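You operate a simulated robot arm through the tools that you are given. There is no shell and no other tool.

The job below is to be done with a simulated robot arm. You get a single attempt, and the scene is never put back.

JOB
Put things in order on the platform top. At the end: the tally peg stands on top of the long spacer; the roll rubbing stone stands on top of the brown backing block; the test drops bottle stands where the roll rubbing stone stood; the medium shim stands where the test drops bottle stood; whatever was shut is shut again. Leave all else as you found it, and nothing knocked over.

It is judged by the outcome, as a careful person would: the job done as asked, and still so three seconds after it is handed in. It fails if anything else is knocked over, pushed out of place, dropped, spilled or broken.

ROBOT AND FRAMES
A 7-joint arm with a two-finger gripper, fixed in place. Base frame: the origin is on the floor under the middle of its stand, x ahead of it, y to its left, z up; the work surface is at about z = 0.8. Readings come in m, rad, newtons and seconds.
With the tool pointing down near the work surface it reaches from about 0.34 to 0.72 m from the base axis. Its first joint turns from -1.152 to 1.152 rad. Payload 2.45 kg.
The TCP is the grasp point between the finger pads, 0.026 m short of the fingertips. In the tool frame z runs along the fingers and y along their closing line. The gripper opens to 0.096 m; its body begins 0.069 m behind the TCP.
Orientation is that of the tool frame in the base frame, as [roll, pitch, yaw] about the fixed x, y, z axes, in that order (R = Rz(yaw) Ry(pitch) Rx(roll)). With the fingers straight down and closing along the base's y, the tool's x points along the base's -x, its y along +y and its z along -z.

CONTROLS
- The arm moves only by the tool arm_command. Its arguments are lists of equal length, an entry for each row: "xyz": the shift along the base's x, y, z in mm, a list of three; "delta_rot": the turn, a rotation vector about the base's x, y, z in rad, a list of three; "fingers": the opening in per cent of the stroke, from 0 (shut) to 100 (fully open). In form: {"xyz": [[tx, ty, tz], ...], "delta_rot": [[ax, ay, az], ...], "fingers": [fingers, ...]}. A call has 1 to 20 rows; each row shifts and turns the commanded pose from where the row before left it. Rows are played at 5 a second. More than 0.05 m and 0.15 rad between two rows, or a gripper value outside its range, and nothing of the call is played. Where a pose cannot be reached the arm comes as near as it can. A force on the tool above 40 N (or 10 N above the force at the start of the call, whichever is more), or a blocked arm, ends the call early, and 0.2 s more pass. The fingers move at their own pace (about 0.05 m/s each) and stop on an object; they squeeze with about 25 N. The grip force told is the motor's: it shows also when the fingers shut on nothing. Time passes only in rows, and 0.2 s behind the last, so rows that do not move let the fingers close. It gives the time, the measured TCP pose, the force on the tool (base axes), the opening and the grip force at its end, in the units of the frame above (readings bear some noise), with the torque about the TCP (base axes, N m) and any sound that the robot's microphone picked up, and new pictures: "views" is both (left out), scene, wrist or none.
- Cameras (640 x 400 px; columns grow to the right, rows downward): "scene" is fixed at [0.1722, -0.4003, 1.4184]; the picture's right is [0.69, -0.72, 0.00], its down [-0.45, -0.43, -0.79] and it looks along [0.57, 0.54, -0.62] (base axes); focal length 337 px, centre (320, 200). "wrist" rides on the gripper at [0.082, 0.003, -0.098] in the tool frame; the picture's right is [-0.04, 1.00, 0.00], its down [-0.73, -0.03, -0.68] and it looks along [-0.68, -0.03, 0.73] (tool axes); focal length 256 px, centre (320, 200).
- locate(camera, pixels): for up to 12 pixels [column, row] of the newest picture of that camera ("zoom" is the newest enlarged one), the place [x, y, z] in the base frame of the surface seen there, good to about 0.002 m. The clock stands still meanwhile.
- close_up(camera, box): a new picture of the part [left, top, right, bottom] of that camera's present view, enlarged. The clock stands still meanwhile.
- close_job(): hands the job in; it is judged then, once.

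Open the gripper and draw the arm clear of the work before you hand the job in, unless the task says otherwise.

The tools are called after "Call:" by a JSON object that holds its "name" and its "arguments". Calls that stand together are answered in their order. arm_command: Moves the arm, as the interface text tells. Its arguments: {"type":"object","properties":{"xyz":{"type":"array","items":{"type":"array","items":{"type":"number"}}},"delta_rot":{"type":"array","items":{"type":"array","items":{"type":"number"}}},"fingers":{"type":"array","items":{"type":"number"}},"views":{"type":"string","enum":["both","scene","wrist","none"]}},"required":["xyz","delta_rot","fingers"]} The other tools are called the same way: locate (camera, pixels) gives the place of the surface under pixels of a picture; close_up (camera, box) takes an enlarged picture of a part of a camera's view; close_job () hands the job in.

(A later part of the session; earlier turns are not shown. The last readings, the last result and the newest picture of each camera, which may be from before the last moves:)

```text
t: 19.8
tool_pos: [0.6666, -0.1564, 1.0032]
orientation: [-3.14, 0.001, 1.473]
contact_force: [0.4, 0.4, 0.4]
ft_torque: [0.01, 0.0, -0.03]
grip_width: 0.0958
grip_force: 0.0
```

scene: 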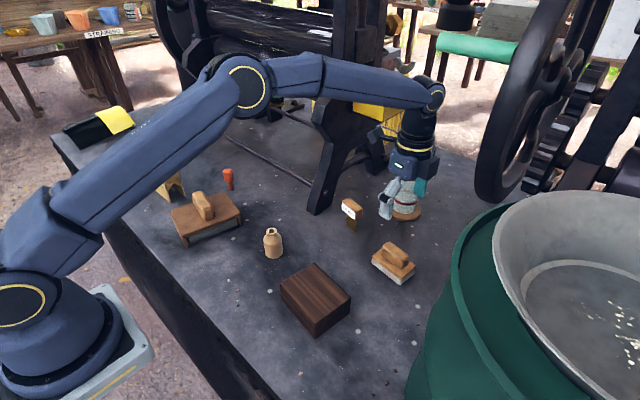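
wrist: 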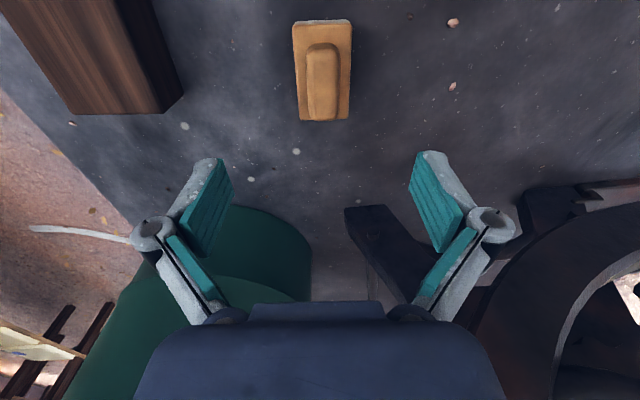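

The stone lies straight along the picture's vertical at col ≈322, so I need only about +2 mm x and −2 mm y. I'll come down to z≈0.893 and check again.

Call:
{"name": "arm_command", "arguments": {"xyz": [[2, -2, -30], [0, 0, -30], [0, 0, -30], [0, 0, -20]], "delta_rot": [[0, 0, 0], [0, 0, 0], [0, 0, 0], [0, 0, 0]], "fingers": [100, 100, 100, 100]}}

```text
t: 20.8
tool_pos: [0.6697, -0.1609, 0.8912]
orientation: [-3.141, -0.001, 1.476]
contact_force: [0.6, -0.1, 0.3]
ft_torque: [-0.02, 0.02, 0.0]
grip_width: 0.0961
grip_force: 0.1
```

scene: 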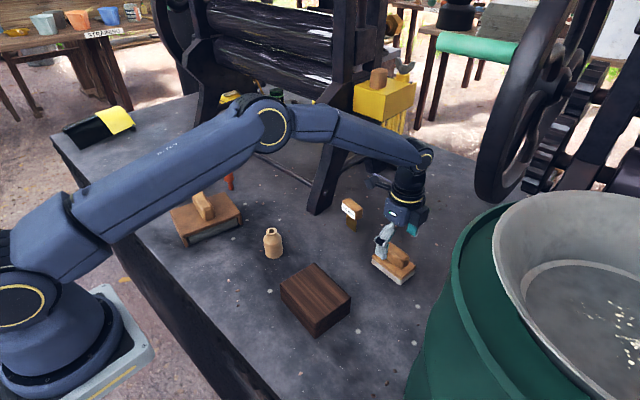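
wrist: 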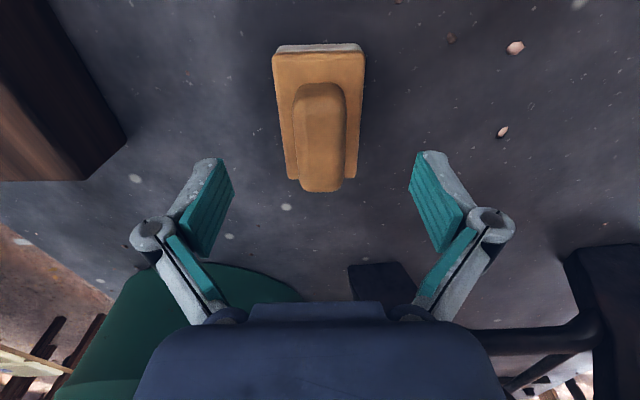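

The handle is centred between the pads at col ≈321. I'll measure it before the last descent.

Call:
{"name": "locate", "arguments": {"camera": "wrist", "pixels": [[320, 92], [321, 120], [322, 160], [322, 182], [297, 130], [343, 130], [300, 150], [342, 150], [275, 60], [364, 58], [293, 178], [355, 178]]}}

```text
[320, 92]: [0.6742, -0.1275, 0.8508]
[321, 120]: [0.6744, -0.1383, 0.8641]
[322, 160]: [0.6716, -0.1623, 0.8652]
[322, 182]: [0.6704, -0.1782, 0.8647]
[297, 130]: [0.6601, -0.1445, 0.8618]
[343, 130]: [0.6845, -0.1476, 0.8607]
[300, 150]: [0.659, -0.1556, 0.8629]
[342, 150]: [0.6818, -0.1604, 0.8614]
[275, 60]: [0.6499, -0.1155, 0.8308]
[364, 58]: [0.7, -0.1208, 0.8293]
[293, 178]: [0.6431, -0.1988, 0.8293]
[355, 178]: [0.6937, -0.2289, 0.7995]
```

Handle centre ≈(0.671,−0.158), stone centre ≈(0.670,−0.159). I'll go down 30 mm so the tips stay ~5 mm above the wood back, and close.

Call:
{"name": "arm_command", "arguments": {"xyz": [[1, 2, -15], [0, 0, -15], [0, 0, 0], [0, 0, 0], [0, 0, 0], [0, 0, 0], [0, 0, 0], [0, 0, 0]], "delta_rot": [[0, 0, 0], [0, 0, 0], [0, 0, 0], [0, 0, 0], [0, 0, 0], [0, 0, 0], [0, 0, 0], [0, 0, 0]], "fingers": [100, 100, 100, 40, 0, 0, 0, 0]}}

```text
t: 22.6
tool_pos: [0.6708, -0.1574, 0.8624]
orientation: [3.141, 0.001, 1.476]
contact_force: [-0.2, 0.4, 0.4]
ft_torque: [0.02, 0.05, -0.07]
grip_width: 0.0298
grip_force: 24.8
```

scene: 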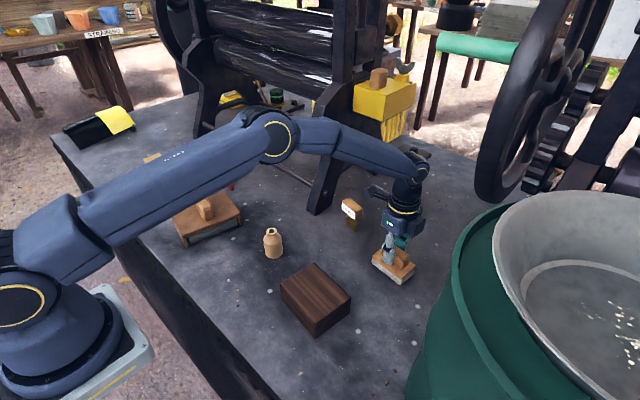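
wrist: 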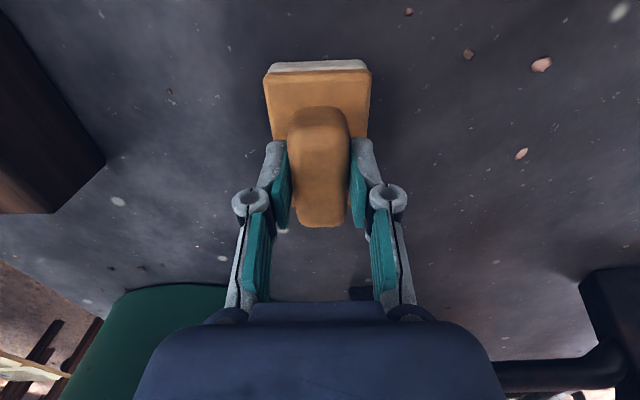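

Gripped firmly (0.030 m, 24.8 N). I'll lift straight up 80 mm, slowly at first.

Call:
{"name": "arm_command", "arguments": {"xyz": [[0, 0, 8], [0, 0, 12], [0, 0, 20], [0, 0, 20], [0, 0, 20]], "delta_rot": [[0, 0, 0], [0, 0, 0], [0, 0, 0], [0, 0, 0], [0, 0, 0]], "fingers": [0, 0, 0, 0, 0]}}

Call:
{"name": "locate", "arguments": {"camera": "scene", "pixels": [[284, 285], [313, 267], [345, 298], [318, 317], [300, 276], [298, 302], [331, 282], [334, 307], [316, 290]]}}

```text
t: 23.8
tool_pos: [0.6713, -0.1572, 0.9426]
orientation: [3.141, 0.0, 1.475]
contact_force: [-0.4, 0.1, -1.8]
ft_torque: [0.01, -0.02, -0.01]
grip_width: 0.0297
grip_force: 25.3
```

scene: 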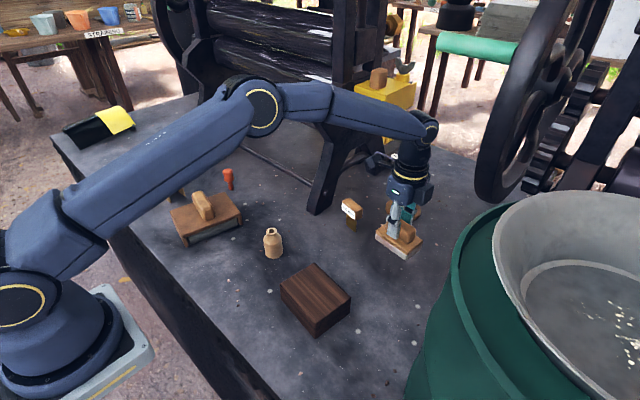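
wrist: 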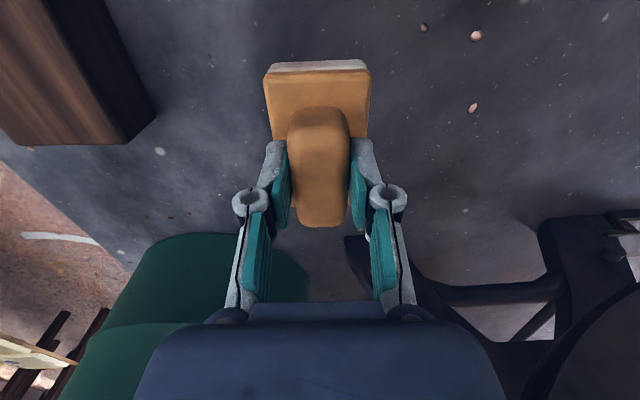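

```text
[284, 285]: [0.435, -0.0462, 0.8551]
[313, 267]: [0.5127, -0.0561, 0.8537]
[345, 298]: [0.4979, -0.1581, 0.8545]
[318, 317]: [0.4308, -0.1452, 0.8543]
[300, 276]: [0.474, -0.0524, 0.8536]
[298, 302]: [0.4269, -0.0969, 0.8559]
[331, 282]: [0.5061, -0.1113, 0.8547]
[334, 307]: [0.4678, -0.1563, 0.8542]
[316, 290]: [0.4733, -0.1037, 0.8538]
```

Lifted cleanly; stone weighs little. Block top: centre ≈(0.468,−0.104), z≈0.8545, nearly the same yaw as the stone. I'll carry the stone over at a bottom height of ≥0.90.

Call:
{"name": "arm_command", "arguments": {"xyz": [[0, 0, 25], [-25, 7, 0], [-35, 9, 0], [-35, 9, 0], [-35, 9, 0], [-35, 9, 0], [-25, 7, 0], [-12, 4, 0], [0, 0, 0]], "delta_rot": [[0, 0, 0], [0, 0, 0], [0, 0, 0], [0, 0, 0], [0, 0, 0], [0, 0, 0], [0, 0, 0], [0, 0, 0], [0, 0, 0]], "fingers": [0, 0, 0, 0, 0, 0, 0, 0, 0]}}

```text
t: 25.8
tool_pos: [0.4676, -0.1038, 0.9672]
orientation: [3.14, 0.001, 1.475]
contact_force: [0.4, -0.3, -2.6]
ft_torque: [-0.01, 0.01, -0.03]
grip_width: 0.0295
grip_force: 25.7
```

scene: 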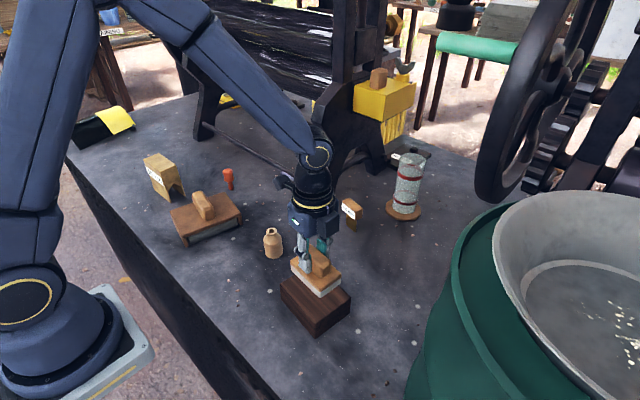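
wrist: 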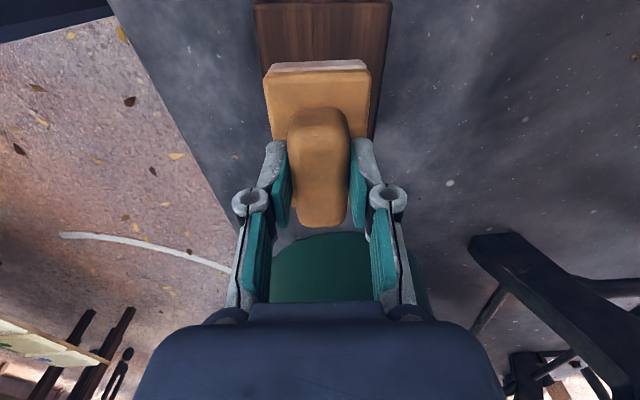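

The stone hovers squarely above the block (wrist view cols 264–371 inside 256–390). I'll lower 40 mm, then by small steps to contact.

Call:
{"name": "arm_command", "arguments": {"xyz": [[0, 0, -15], [0, 0, -15], [0, 0, -10], [0, 0, -4], [0, 0, 0]], "delta_rot": [[0, 0, 0], [0, 0, 0], [0, 0, 0], [0, 0, 0], [0, 0, 0]], "fingers": [0, 0, 0, 0, 0]}}

Call:
{"name": "close_up", "arguments": {"camera": "scene", "box": [260, 220, 370, 345]}}

```text
t: 27.0
tool_pos: [0.4683, -0.1031, 0.9231]
orientation: [3.141, -0.001, 1.475]
contact_force: [-0.6, -0.6, -2.5]
ft_torque: [0.0, -0.02, -0.02]
grip_width: 0.0294
grip_force: 24.8
```

scene: 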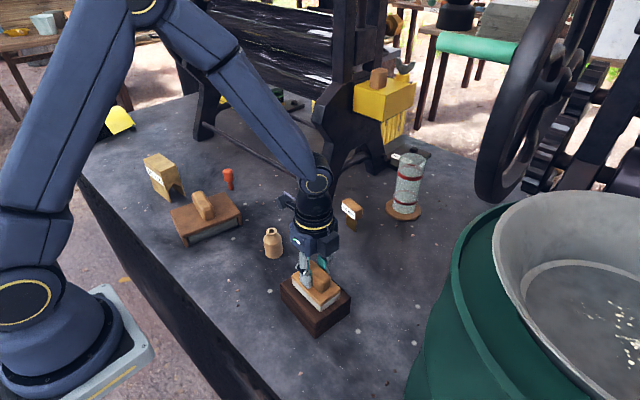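
wrist: 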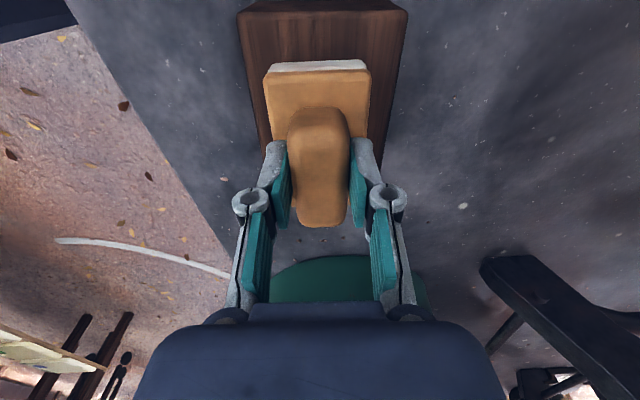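

```text
3.20 times, centred on (315, 282) of scene
```

zoom: 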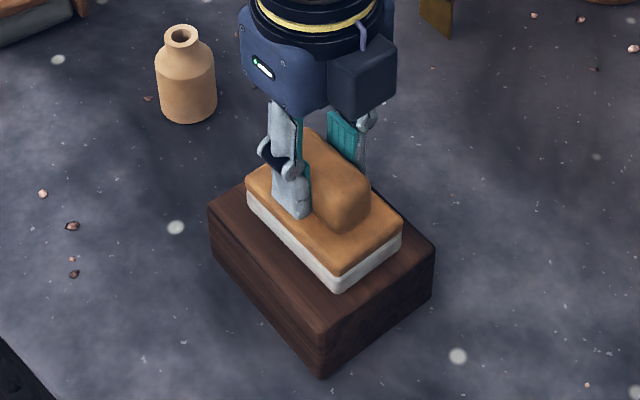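

The stone is about 6 mm above the block and fairly centred. I'll lower in 2 mm steps and watch the force.

Call:
{"name": "arm_command", "arguments": {"xyz": [[0, 0, -2], [0, 0, -2], [0, 0, -1.5], [0, 0, 0]], "delta_rot": [[0, 0, 0], [0, 0, 0], [0, 0, 0], [0, 0, 0]], "fingers": [0, 0, 0, 0], "views": "none"}}

```text
t: 28.0
tool_pos: [0.4692, -0.1038, 0.9167]
orientation: [3.14, 0.0, 1.475]
contact_force: [-7.2, 1.8, 21.8]
ft_torque: [0.06, 0.22, 0.03]
grip_width: 0.0295
grip_force: 25.2
```

Contact is made (21.8 N up). I'll ease off 1 mm, then open the fingers.

Call:
{"name": "arm_command", "arguments": {"xyz": [[0, 0, 1], [0, 0, 0], [0, 0, 0], [0, 0, 0], [0, 0, 0], [0, 0, 0]], "delta_rot": [[0, 0, 0], [0, 0, 0], [0, 0, 0], [0, 0, 0], [0, 0, 0], [0, 0, 0]], "fingers": [0, 0, 35, 60, 60, 60]}}

```text
t: 29.4
tool_pos: [0.4689, -0.1023, 0.9188]
orientation: [3.141, -0.001, 1.475]
contact_force: [0.2, -1.1, 0.3]
ft_torque: [0.02, 0.01, -0.01]
grip_width: 0.0577
grip_force: 0.1
```

scene: 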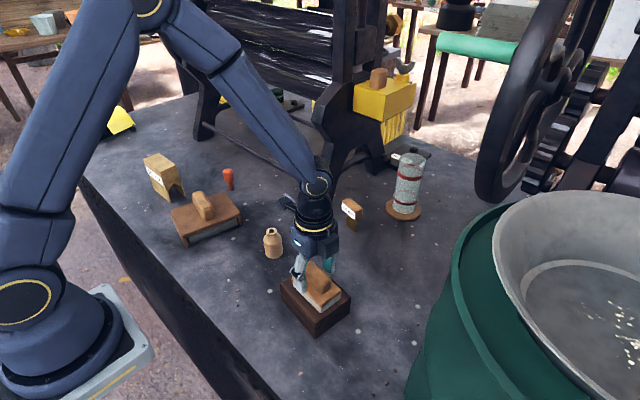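
wrist: 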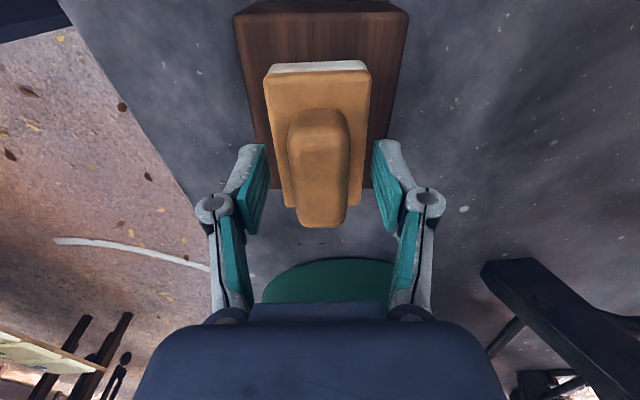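

Released: the stone rests on the block with an even border. I'll rise straight up, then turn back to default yaw and move toward the bottle for a measuring look.

Call:
{"name": "arm_command", "arguments": {"xyz": [[0, 0, 15], [0, 0, 30], [0, 0, 40], [0, 0, 40], [-2, 15, 0], [-2, 15, 0], [-2, 15, 0], [-2, 15, 0], [-2, 15, 0], [-2, 15, 0], [-2, 15, 0], [-2, 15, 0], [-2, 15, 0], [-2, 15, 0], [-2, 15, 0], [-2, 15, 0]], "delta_rot": [[0, 0, 0], [0, 0, 0], [0, 0, 0], [0, 0, 0], [0, 0, 0.139], [0, 0, 0.139], [0, 0, 0.139], [0, 0, 0.139], [0, 0, 0.139], [0, 0, 0.139], [0, 0, 0.139], [0, 0, 0.139], [0, 0, 0.139], [0, 0, 0.139], [0, 0, 0.139], [0, 0, 0.139]], "fingers": [60, 80, 100, 100, 100, 100, 100, 100, 100, 100, 100, 100, 100, 100, 100, 100]}}

```text
t: 32.8
tool_pos: [0.4427, 0.0773, 1.044]
orientation: [-3.14, -0.001, -3.139]
contact_force: [-0.1, 1.1, -0.6]
ft_torque: [-0.03, 0.02, -0.01]
grip_width: 0.0963
grip_force: 0.0
```

scene: 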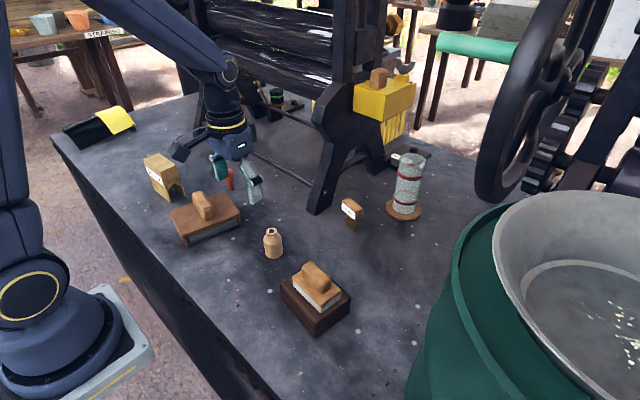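
wrist: 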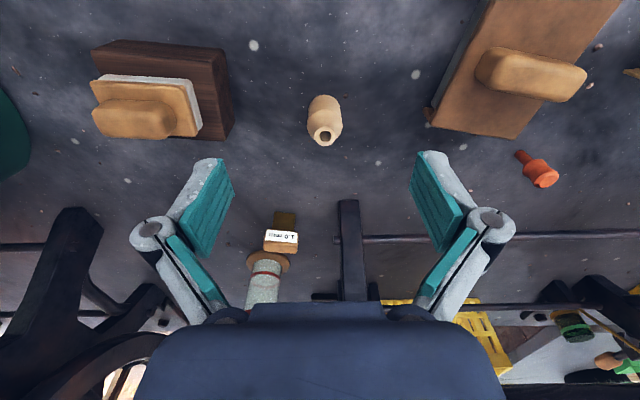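

The bottle is at (324,120) in the wrist view, upright. I'll enlarge it to find its centre.

Call:
{"name": "close_up", "arguments": {"camera": "wrist", "box": [284, 80, 364, 160]}}

Call:
{"name": "locate", "arguments": {"camera": "wrist", "pixels": [[308, 112], [341, 112], [324, 98], [316, 131], [334, 131], [325, 127], [325, 141], [308, 105], [340, 105], [324, 115]]}}

Call:
{"name": "locate", "arguments": {"camera": "scene", "pixels": [[264, 245], [282, 245], [273, 240], [268, 228], [278, 228], [273, 257], [264, 252], [282, 252], [273, 226]]}}

```text
5.00 times, centred on (324, 120) of wrist
```

zoom: 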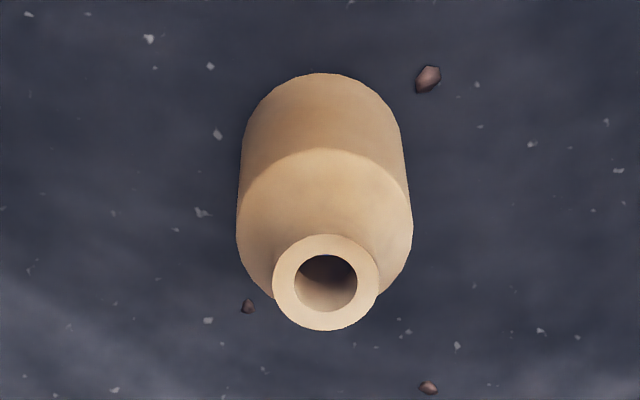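

```text
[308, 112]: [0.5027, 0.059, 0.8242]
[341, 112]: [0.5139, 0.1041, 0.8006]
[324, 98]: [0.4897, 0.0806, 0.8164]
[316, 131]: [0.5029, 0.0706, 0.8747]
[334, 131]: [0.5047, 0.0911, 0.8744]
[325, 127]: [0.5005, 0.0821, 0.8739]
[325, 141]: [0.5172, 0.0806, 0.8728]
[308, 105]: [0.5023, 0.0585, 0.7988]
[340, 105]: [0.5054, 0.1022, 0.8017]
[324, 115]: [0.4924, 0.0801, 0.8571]
```

```text
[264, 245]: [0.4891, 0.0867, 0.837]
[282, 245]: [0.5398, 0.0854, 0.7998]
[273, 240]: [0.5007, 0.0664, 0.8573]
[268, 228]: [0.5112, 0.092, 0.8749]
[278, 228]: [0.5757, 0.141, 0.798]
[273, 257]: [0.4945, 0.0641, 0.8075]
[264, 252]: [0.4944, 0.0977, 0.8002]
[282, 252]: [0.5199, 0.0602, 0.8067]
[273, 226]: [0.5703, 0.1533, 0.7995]
```

Bottle: centre ≈(0.510,0.081), body radius ≈0.021, top z 0.8745, mouth open. I'll move over it and come down to z≈0.90, then check alignment.

Call:
{"name": "arm_command", "arguments": {"xyz": [[34, 2, 0], [33, 2, 0], [0, 0, -35], [0, 0, -35], [0, 0, -35], [0, 0, 0]], "delta_rot": [[0, 0, 0], [0, 0, 0], [0, 0, 0], [0, 0, 0], [0, 0, 0], [0, 0, 0]], "fingers": [100, 100, 100, 100, 100, 100]}}

```text
t: 34.2
tool_pos: [0.5113, 0.0818, 0.9391]
orientation: [-3.141, 0.0, 3.141]
contact_force: [1.2, -1.2, 0.0]
ft_torque: [-0.04, -0.02, 0.02]
grip_width: 0.0962
grip_force: 0.0
```

scene: 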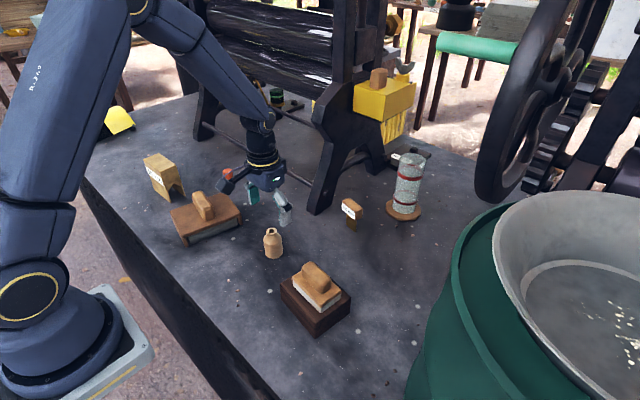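
wrist: 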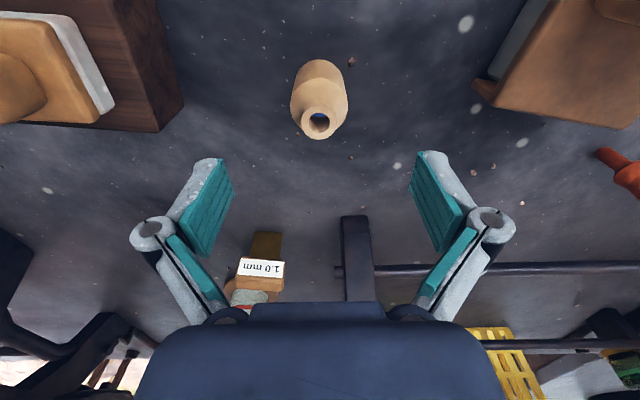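

The mouth is at (320,123), centred between the fingers; a 2 mm shift toward me in x aligns it. I'll go down to z≈0.834 (tips ~8 mm above the top) and stop before closing.

Call:
{"name": "arm_command", "arguments": {"xyz": [[-2, 0, -25], [0, 0, -25], [0, 0, -25], [0, 0, -20], [0, 0, -10], [0, 0, 0]], "delta_rot": [[0, 0, 0], [0, 0, 0], [0, 0, 0], [0, 0, 0], [0, 0, 0], [0, 0, 0]], "fingers": [100, 100, 100, 100, 100, 100]}}

```text
t: 35.6
tool_pos: [0.5111, 0.0802, 0.8343]
orientation: [3.141, 0.001, 3.14]
contact_force: [-0.3, -0.4, -0.1]
ft_torque: [0.01, 0.0, 0.0]
grip_width: 0.0961
grip_force: 0.0
```

scene: 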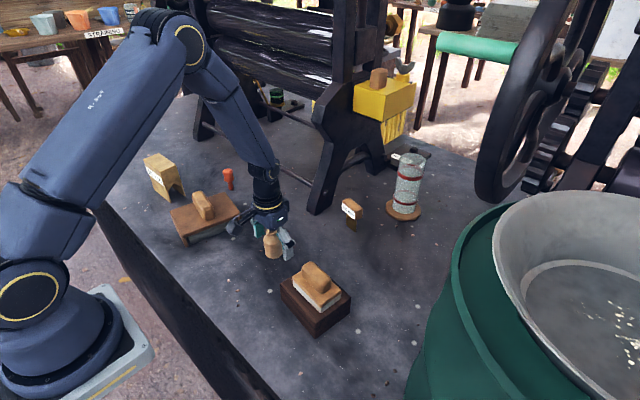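
wrist: 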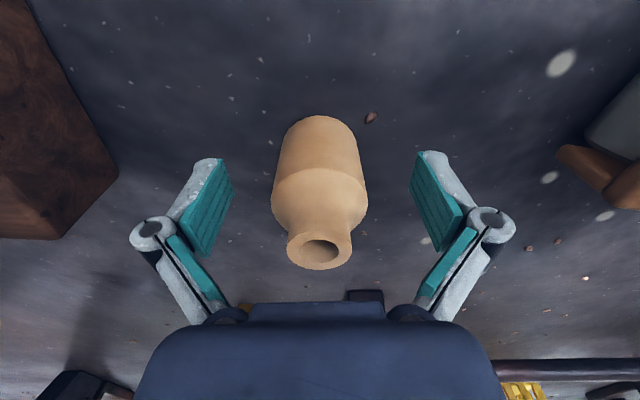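

The bottle stands centred between the pads (col 320). I close the fingers gently in steps.

Call:
{"name": "arm_command", "arguments": {"xyz": [[0, 0, 0], [0, 0, 0], [0, 0, 0], [0, 0, 0], [0, 0, 0], [0, 0, 0], [0, 0, 0], [0, 0, 0]], "delta_rot": [[0, 0, 0], [0, 0, 0], [0, 0, 0], [0, 0, 0], [0, 0, 0], [0, 0, 0], [0, 0, 0], [0, 0, 0]], "fingers": [80, 65, 55, 50, 45, 40, 0, 0]}}

```text
t: 37.4
tool_pos: [0.5103, 0.0802, 0.8357]
orientation: [-3.141, 0.001, 3.141]
contact_force: [-0.7, 0.0, 3.7]
ft_torque: [-0.05, 0.04, -0.04]
grip_width: 0.043
grip_force: 25.3
```

scene: 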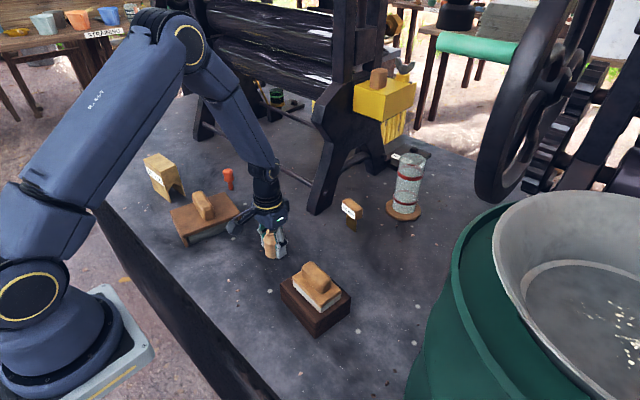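
wrist: 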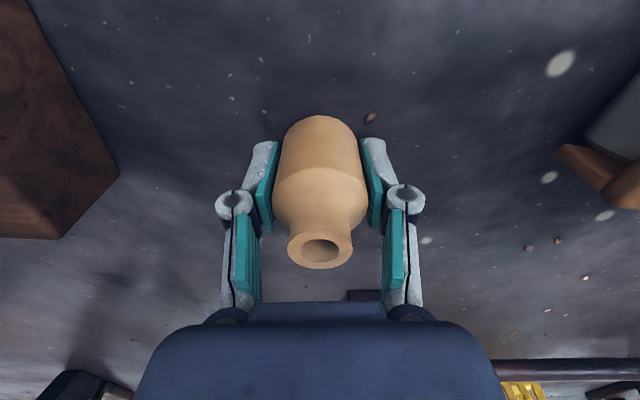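

Gripped at 0.043 m, upright. I'll lift slowly to z≈0.96 so the liquid stays calm.

Call:
{"name": "arm_command", "arguments": {"xyz": [[0, 0, 3], [0, 0, 7], [0, 0, 12], [0, 0, 18], [0, 0, 20], [0, 0, 20], [0, 0, 20], [0, 0, 15], [0, 0, 8], [0, 0, 3], [0, 0, 0]], "delta_rot": [[0, 0, 0], [0, 0, 0], [0, 0, 0], [0, 0, 0], [0, 0, 0], [0, 0, 0], [0, 0, 0], [0, 0, 0], [0, 0, 0], [0, 0, 0], [0, 0, 0]], "fingers": [0, 0, 0, 0, 0, 0, 0, 0, 0, 0, 0]}}

```text
t: 39.8
tool_pos: [0.5093, 0.08, 0.959]
orientation: [3.142, 0.001, -3.14]
contact_force: [-1.4, -0.2, -0.8]
ft_torque: [0.01, 0.0, -0.03]
grip_width: 0.0427
grip_force: 25.0
```

scene: 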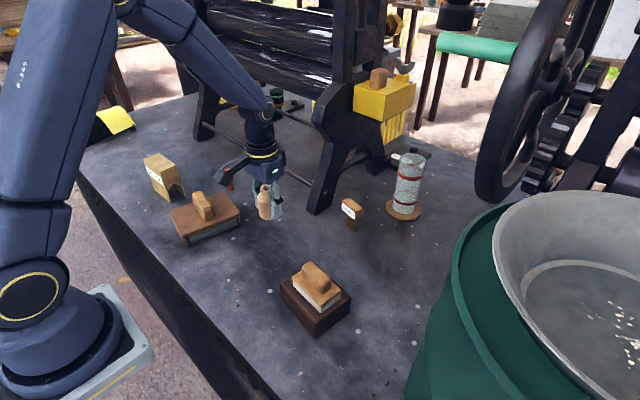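
wrist: 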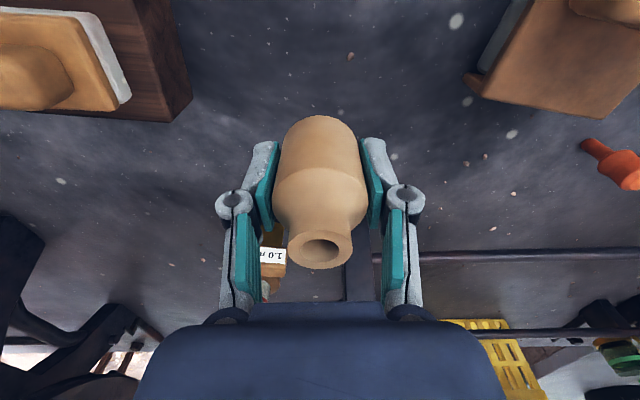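

Bottle lifted upright. I'll carry it smoothly to the stone's old place (0.670,−0.159), still at z≈0.96.

Call:
{"name": "arm_command", "arguments": {"xyz": [[3.2, -4.8, 0], [6.4, -9.6, 0], [11.3, -16.7, 0], [14.5, -21.5, 0], [16.1, -23.9, 0], [16.1, -23.9, 0], [16.1, -23.9, 0], [16.1, -23.9, 0], [16.1, -23.9, 0], [14.5, -21.5, 0], [12.9, -19.1, 0], [9.7, -14.3, 0], [4.8, -7.2, 0], [3.2, -4.8, 0], [0, 0, 0]], "delta_rot": [[0, 0, 0], [0, 0, 0], [0, 0, 0], [0, 0, 0], [0, 0, 0], [0, 0, 0], [0, 0, 0], [0, 0, 0], [0, 0, 0], [0, 0, 0], [0, 0, 0], [0, 0, 0], [0, 0, 0], [0, 0, 0], [0, 0, 0]], "fingers": [0, 0, 0, 0, 0, 0, 0, 0, 0, 0, 0, 0, 0, 0, 0]}}

```text
t: 43.0
tool_pos: [0.6718, -0.1591, 0.9605]
orientation: [-3.141, 0.0, -3.141]
contact_force: [0.3, -0.2, -1.2]
ft_torque: [-0.02, 0.05, 0.03]
grip_width: 0.0431
grip_force: 25.1
```

scene: 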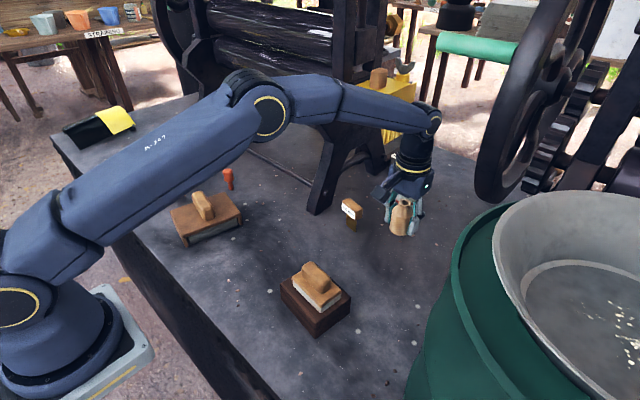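
wrist: 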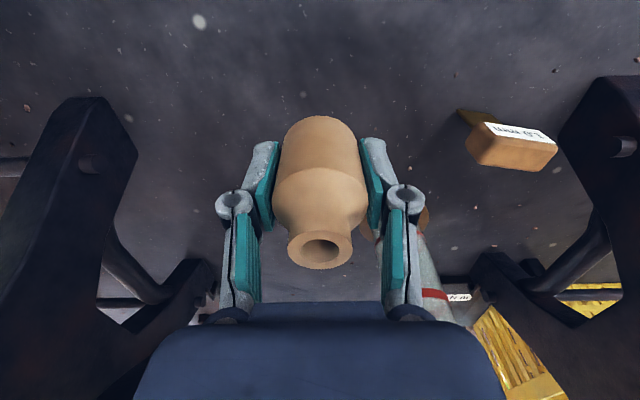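

The bottle is over the old stone place, upright. I'll lower it slowly to about 6 mm above the surface.

Call:
{"name": "arm_command", "arguments": {"xyz": [[0, 0, -5], [0, 0, -12], [0, 0, -20], [0, 0, -22], [0, 0, -22], [0, 0, -17], [0, 0, -11], [0, 0, -6], [0, 0, -4], [0, 0, 0]], "delta_rot": [[0, 0, 0], [0, 0, 0], [0, 0, 0], [0, 0, 0], [0, 0, 0], [0, 0, 0], [0, 0, 0], [0, 0, 0], [0, 0, 0], [0, 0, 0]], "fingers": [0, 0, 0, 0, 0, 0, 0, 0, 0, 0]}}

Call:
{"name": "close_up", "arguments": {"camera": "scene", "box": [360, 190, 450, 290]}}

```text
t: 45.2
tool_pos: [0.6715, -0.1577, 0.841]
orientation: [-3.141, -0.001, -3.141]
contact_force: [-0.1, 1.6, -1.2]
ft_torque: [-0.02, 0.0, -0.01]
grip_width: 0.0429
grip_force: 25.4
```

scene: 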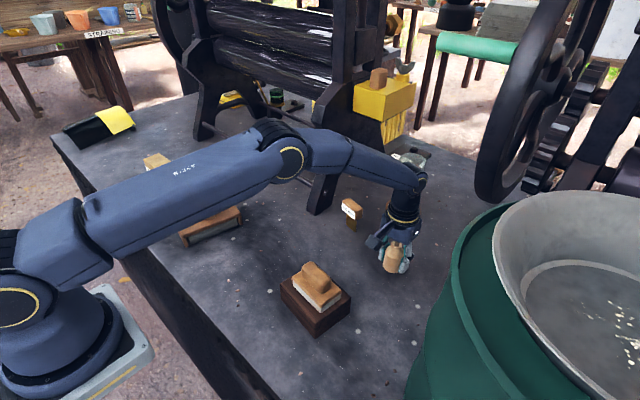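
wrist: 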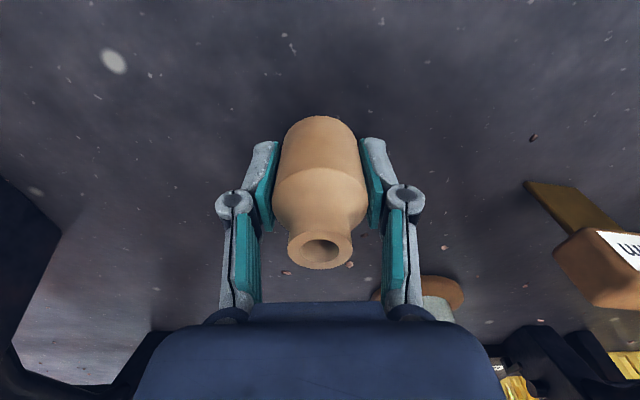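

```text
4.00 times, centred on (405, 240) of scene
```

zoom: 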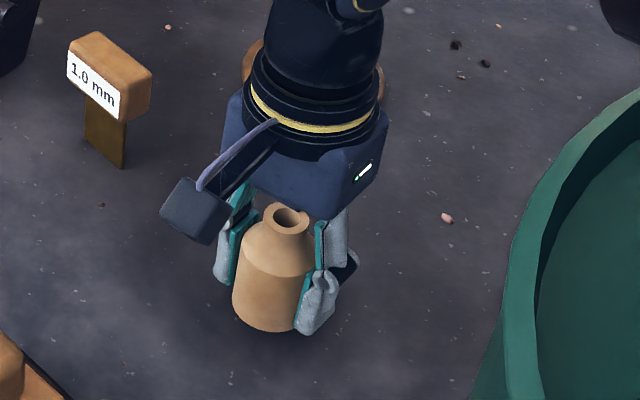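

Bottle is about 6 mm above the top. I'll lower by 2 mm steps and watch for contact.

Call:
{"name": "arm_command", "arguments": {"xyz": [[0, 0, -2], [0, 0, -1.5], [0, 0, -1.5], [0, 0, 0]], "delta_rot": [[0, 0, 0], [0, 0, 0], [0, 0, 0], [0, 0, 0]], "fingers": [0, 0, 0, 0], "views": "none"}}

```text
t: 46.2
tool_pos: [0.6721, -0.1585, 0.8345]
orientation: [3.141, -0.001, 3.14]
contact_force: [0.5, -0.1, -0.7]
ft_torque: [-0.03, 0.02, 0.0]
grip_width: 0.0429
grip_force: 24.7
```

No contact yet (−0.7 N). I'll go down 1 mm at a time.

Call:
{"name": "arm_command", "arguments": {"xyz": [[0, 0, -1], [0, 0, 0]], "delta_rot": [[0, 0, 0], [0, 0, 0]], "fingers": [0, 0], "views": "none"}}

```text
t: 46.8
tool_pos: [0.671, -0.1577, 0.8348]
orientation: [3.14, 0.0, -3.141]
contact_force: [-0.2, 0.3, -1.2]
ft_torque: [0.0, 0.0, 0.01]
grip_width: 0.0431
grip_force: 24.9
```

Call:
{"name": "arm_command", "arguments": {"xyz": [[0, 0, -1], [0, 0, 0]], "delta_rot": [[0, 0, 0], [0, 0, 0]], "fingers": [0, 0], "views": "none"}}

```text
t: 47.4
tool_pos: [0.6708, -0.1574, 0.8338]
orientation: [3.141, 0.003, -3.141]
contact_force: [-1.5, 0.9, 5.6]
ft_torque: [0.04, 0.09, 0.02]
grip_width: 0.0429
grip_force: 25.5
```

Contact felt (5.6 N up), so the bottle is down. I'll open the fingers gently and evenly.

Call:
{"name": "arm_command", "arguments": {"xyz": [[0, 0, 0.5], [0, 0, 0], [0, 0, 0], [0, 0, 0], [0, 0, 0], [0, 0, 0]], "delta_rot": [[0, 0, 0], [0, 0, 0], [0, 0, 0], [0, 0, 0], [0, 0, 0], [0, 0, 0]], "fingers": [0, 46, 50, 60, 75, 90]}}

```text
t: 48.8
tool_pos: [0.6709, -0.1576, 0.8333]
orientation: [-3.141, 0.0, 3.141]
contact_force: [0.4, -0.2, -0.7]
ft_torque: [0.0, 0.0, 0.01]
grip_width: 0.0865
grip_force: 0.1
```

scene: 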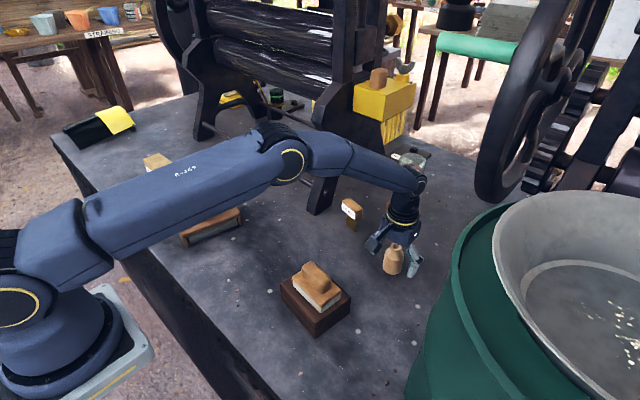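
wrist: 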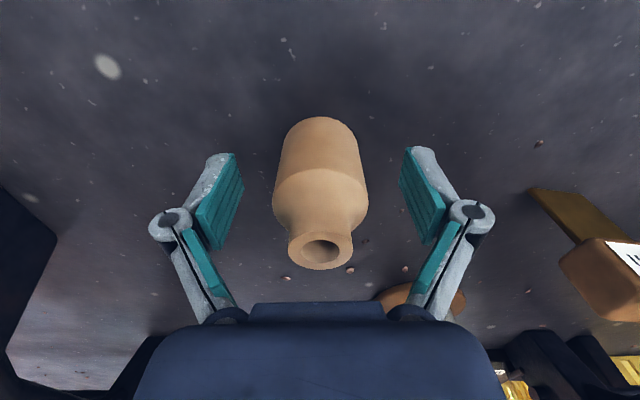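

The bottle stands in place, fingers clear. I'll rise straight up, then move toward the shim turning +1.41 rad so the camera stays on the −y side, away from the machine leg.

Call:
{"name": "arm_command", "arguments": {"xyz": [[0, 0, 15], [0, 0, 30], [0, 0, 40], [0, 0, 40], [0, 0, 20], [2.6, 12, 3], [2.6, 12, 3], [2.6, 12, 3], [2.6, 12, 3], [2.6, 12, 3], [2.6, 12, 3], [2.6, 12, 3], [2.6, 12, 3], [2.6, 12, 3], [2.6, 12, 3], [2.6, 12, 3]], "delta_rot": [[0, 0, 0], [0, 0, 0], [0, 0, 0], [0, 0, 0], [0, 0, 0], [0, 0, 0.128], [0, 0, 0.128], [0, 0, 0.128], [0, 0, 0.128], [0, 0, 0.128], [0, 0, 0.128], [0, 0, 0.128], [0, 0, 0.128], [0, 0, 0.128], [0, 0, 0.128], [0, 0, 0.128]], "fingers": [95, 100, 100, 100, 100, 100, 100, 100, 100, 100, 100, 100, 100, 100, 100, 100]}}

```text
t: 52.2
tool_pos: [0.7007, -0.0261, 1.011]
orientation: [3.141, 0.001, -1.733]
contact_force: [0.3, -0.2, -0.4]
ft_torque: [-0.02, -0.03, 0.0]
grip_width: 0.0962
grip_force: 0.0
```

scene: 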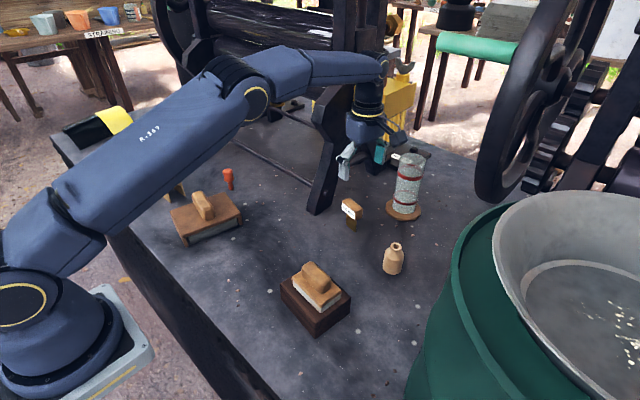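
wrist: 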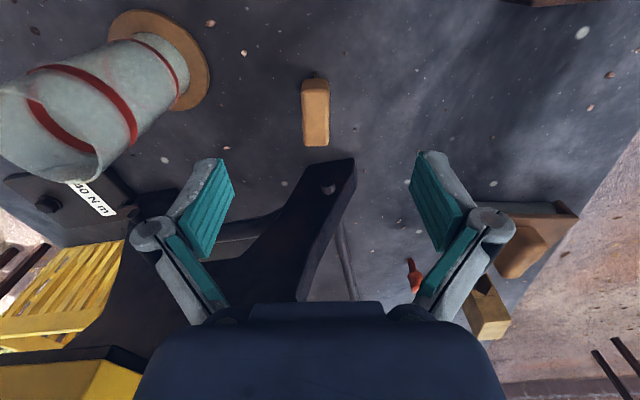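

The bottle stands upright at its new place; the shim's handle is at (315,112) in the wrist view, straight along the vertical. I'll measure it.

Call:
{"name": "close_up", "arguments": {"camera": "wrist", "box": [275, 65, 355, 165]}}

Call:
{"name": "locate", "arguments": {"camera": "wrist", "pixels": [[304, 85], [328, 84], [304, 142], [328, 143], [315, 90], [315, 138], [303, 110], [329, 110], [316, 112]]}}

```text
4.00 times, centred on (315, 115) of wrist
```

zoom: 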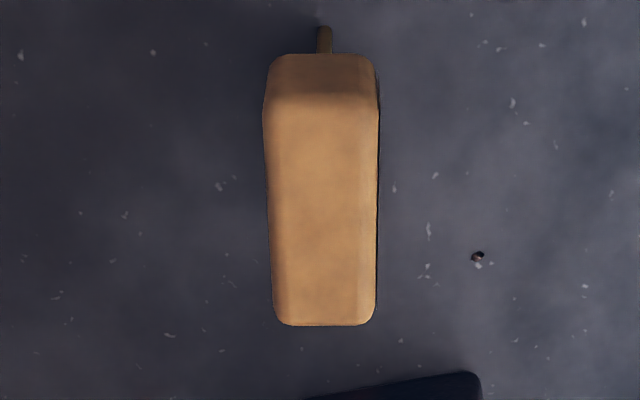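

```text
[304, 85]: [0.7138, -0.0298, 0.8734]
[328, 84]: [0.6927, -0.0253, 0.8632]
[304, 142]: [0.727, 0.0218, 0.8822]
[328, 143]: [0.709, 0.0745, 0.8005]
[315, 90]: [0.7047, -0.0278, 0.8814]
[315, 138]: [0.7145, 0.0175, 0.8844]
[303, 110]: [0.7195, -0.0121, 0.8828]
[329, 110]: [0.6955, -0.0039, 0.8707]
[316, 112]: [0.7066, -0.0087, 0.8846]
```

Shim handle centre ≈(0.7085,−0.0025), top z 0.883, yaw matches. I'll move over it and come down to z≈0.92, above its top, then check.

Call:
{"name": "arm_command", "arguments": {"xyz": [[4, 12, 0], [4, 11.5, 0], [0, 0, -30], [0, 0, -30], [0, 0, -30], [0, 0, 0]], "delta_rot": [[0, 0, 0], [0, 0, 0], [0, 0, 0], [0, 0, 0], [0, 0, 0], [0, 0, 0]], "fingers": [100, 100, 100, 100, 100, 100]}}

```text
t: 53.6
tool_pos: [0.7077, -0.0032, 0.9225]
orientation: [-3.14, -0.001, -1.733]
contact_force: [1.1, 0.4, 0.0]
ft_torque: [0.02, 0.01, -0.02]
grip_width: 0.096
grip_force: 0.1
```

scene: 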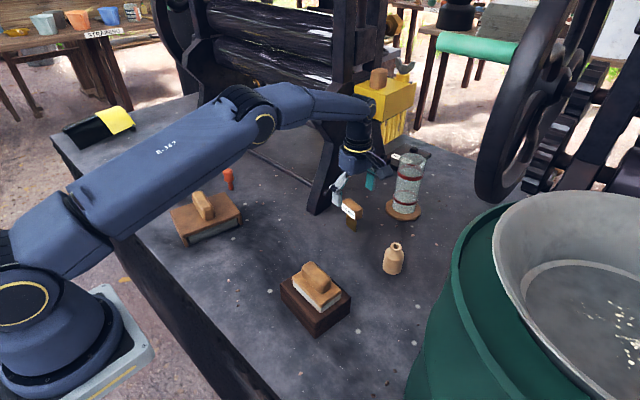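
wrist: 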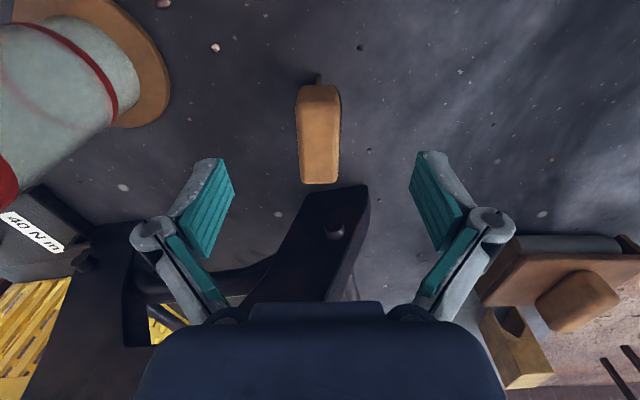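

The handle is centred (cols 298–340, mid ≈319) between the pads. I'll descend to z≈0.868 and check before closing.

Call:
{"name": "arm_command", "arguments": {"xyz": [[0, 0, -20], [0, 0, -20], [0, 0, -14], [0, 0, 0]], "delta_rot": [[0, 0, 0], [0, 0, 0], [0, 0, 0], [0, 0, 0]], "fingers": [100, 100, 100, 100]}}

Call:
{"name": "locate", "arguments": {"camera": "wrist", "pixels": [[320, 150], [320, 190]]}}

```text
t: 54.6
tool_pos: [0.7071, -0.0025, 0.869]
orientation: [-3.141, 0.0, -1.732]
contact_force: [-0.4, -1.7, -1.5]
ft_torque: [-0.02, -0.02, 0.03]
grip_width: 0.0958
grip_force: 0.0
```

scene: 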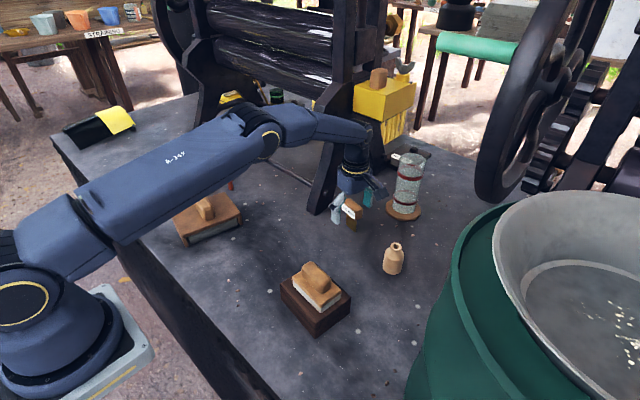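
wrist: 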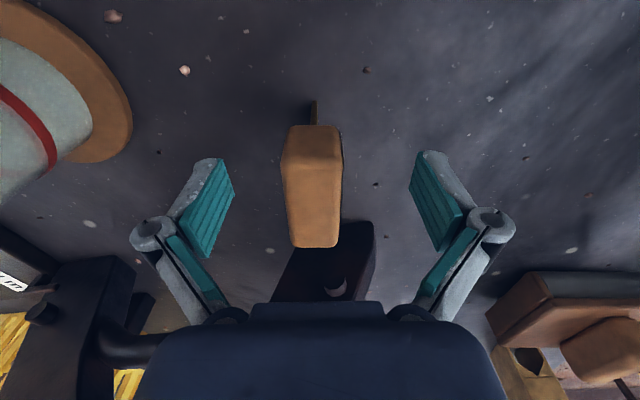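

```text
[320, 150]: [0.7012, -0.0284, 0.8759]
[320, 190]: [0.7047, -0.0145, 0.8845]
```

The handle's middle is ≈6 px left of the pads' middle, about 2.7 mm toward +x. I'll shift by that and check the gap again.

Call:
{"name": "arm_command", "arguments": {"xyz": [[2.6, -0.4, 0], [0, 0, 0]], "delta_rot": [[0, 0, 0], [0, 0, 0]], "fingers": [100, 60]}}

Call:
{"name": "close_up", "arguments": {"camera": "wrist", "box": [220, 90, 420, 270]}}

```text
t: 55.2
tool_pos: [0.7095, -0.0035, 0.8686]
orientation: [3.14, -0.001, -1.732]
contact_force: [0.4, -0.1, 0.3]
ft_torque: [0.04, 0.0, -0.04]
grip_width: 0.0605
grip_force: 1.4
```

scene: 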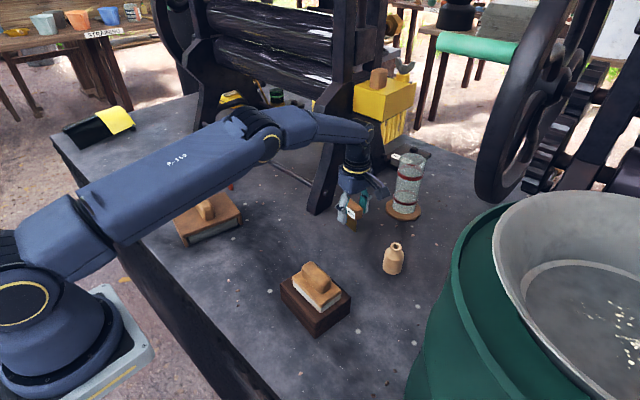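
wrist: 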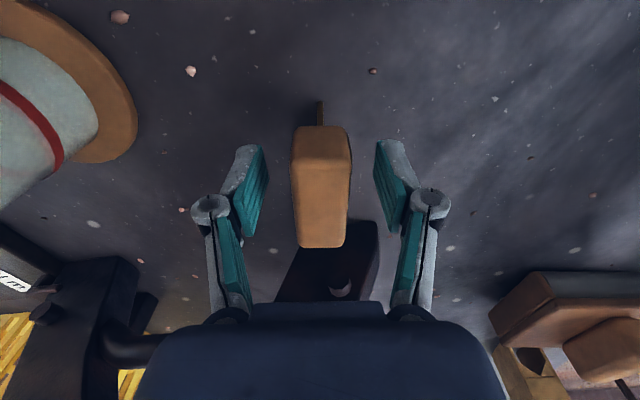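

```text
2.22 times, centred on (320, 180) of wrist
```

zoom: 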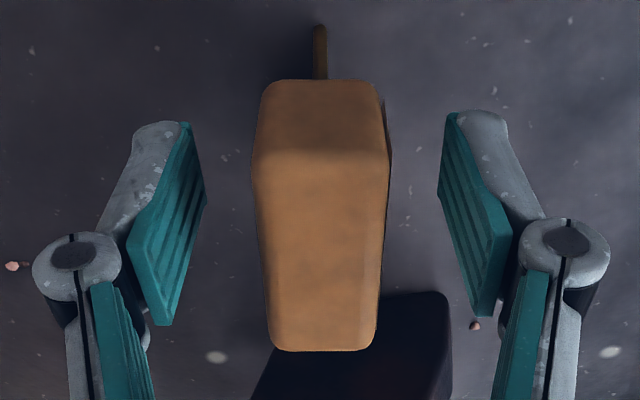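

Now the handle is centred (321 against the pads' 321.5 in the enlargement). I close slowly.

Call:
{"name": "arm_command", "arguments": {"xyz": [[0, 0, 0], [0, 0, 0], [0, 0, 0], [0, 0, 0], [0, 0, 0], [0, 0, 0], [0, 0, 0]], "delta_rot": [[0, 0, 0], [0, 0, 0], [0, 0, 0], [0, 0, 0], [0, 0, 0], [0, 0, 0], [0, 0, 0]], "fingers": [45, 35, 29, 25, 20, 0, 0]}}

```text
t: 56.8
tool_pos: [0.7088, -0.0035, 0.8685]
orientation: [3.14, 0.0, -1.733]
contact_force: [0.0, -0.4, 0.2]
ft_torque: [0.03, 0.02, 0.03]
grip_width: 0.0248
grip_force: 25.0
```

scene: 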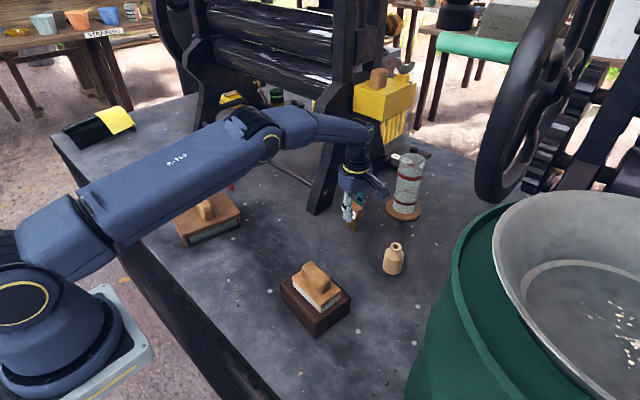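
wrist: 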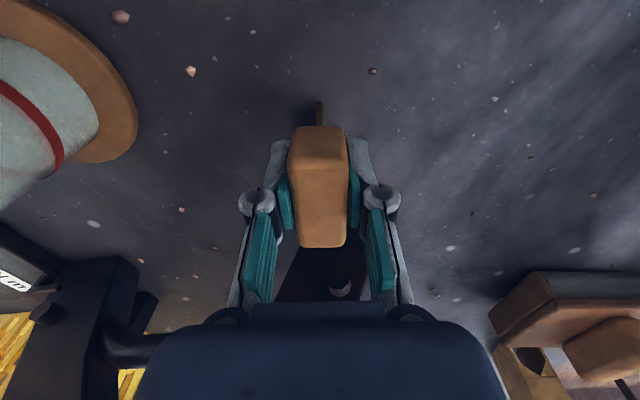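

Gripped (0.025 m, 25 N) without shifting it. I'll lift straight up slowly.

Call:
{"name": "arm_command", "arguments": {"xyz": [[0, 0, 4], [0, 0, 10], [0, 0, 20], [0, 0, 25], [0, 0, 25], [0, 0, 10]], "delta_rot": [[0, 0, 0], [0, 0, 0], [0, 0, 0], [0, 0, 0], [0, 0, 0], [0, 0, 0]], "fingers": [0, 0, 0, 0, 0, 0]}}

Call:
{"name": "close_up", "arguments": {"camera": "scene", "box": [320, 150, 410, 250]}}

```text
t: 58.2
tool_pos: [0.7101, -0.003, 0.9611]
orientation: [-3.139, 0.0, -1.733]
contact_force: [1.4, 0.2, -0.5]
ft_torque: [-0.01, 0.01, -0.02]
grip_width: 0.0246
grip_force: 24.9
```

scene: 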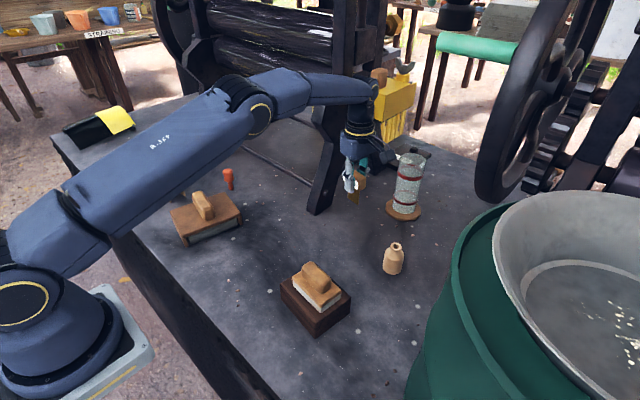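
wrist: 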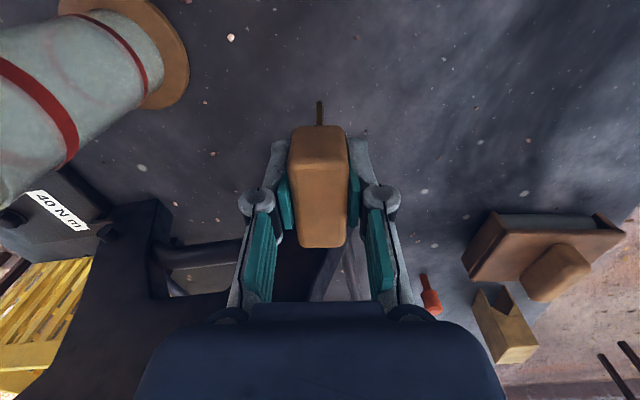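

```text
4.00 times, centred on (365, 200) of scene
```

zoom: 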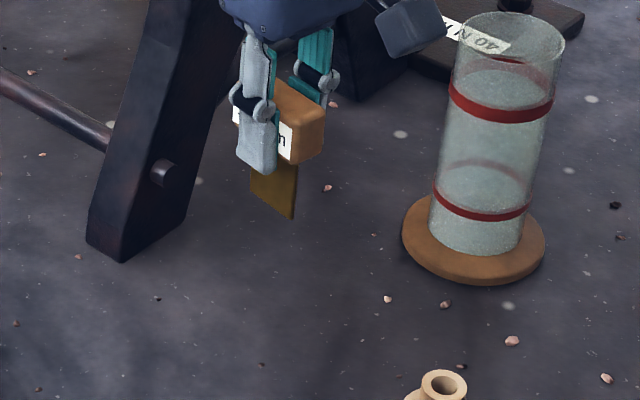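

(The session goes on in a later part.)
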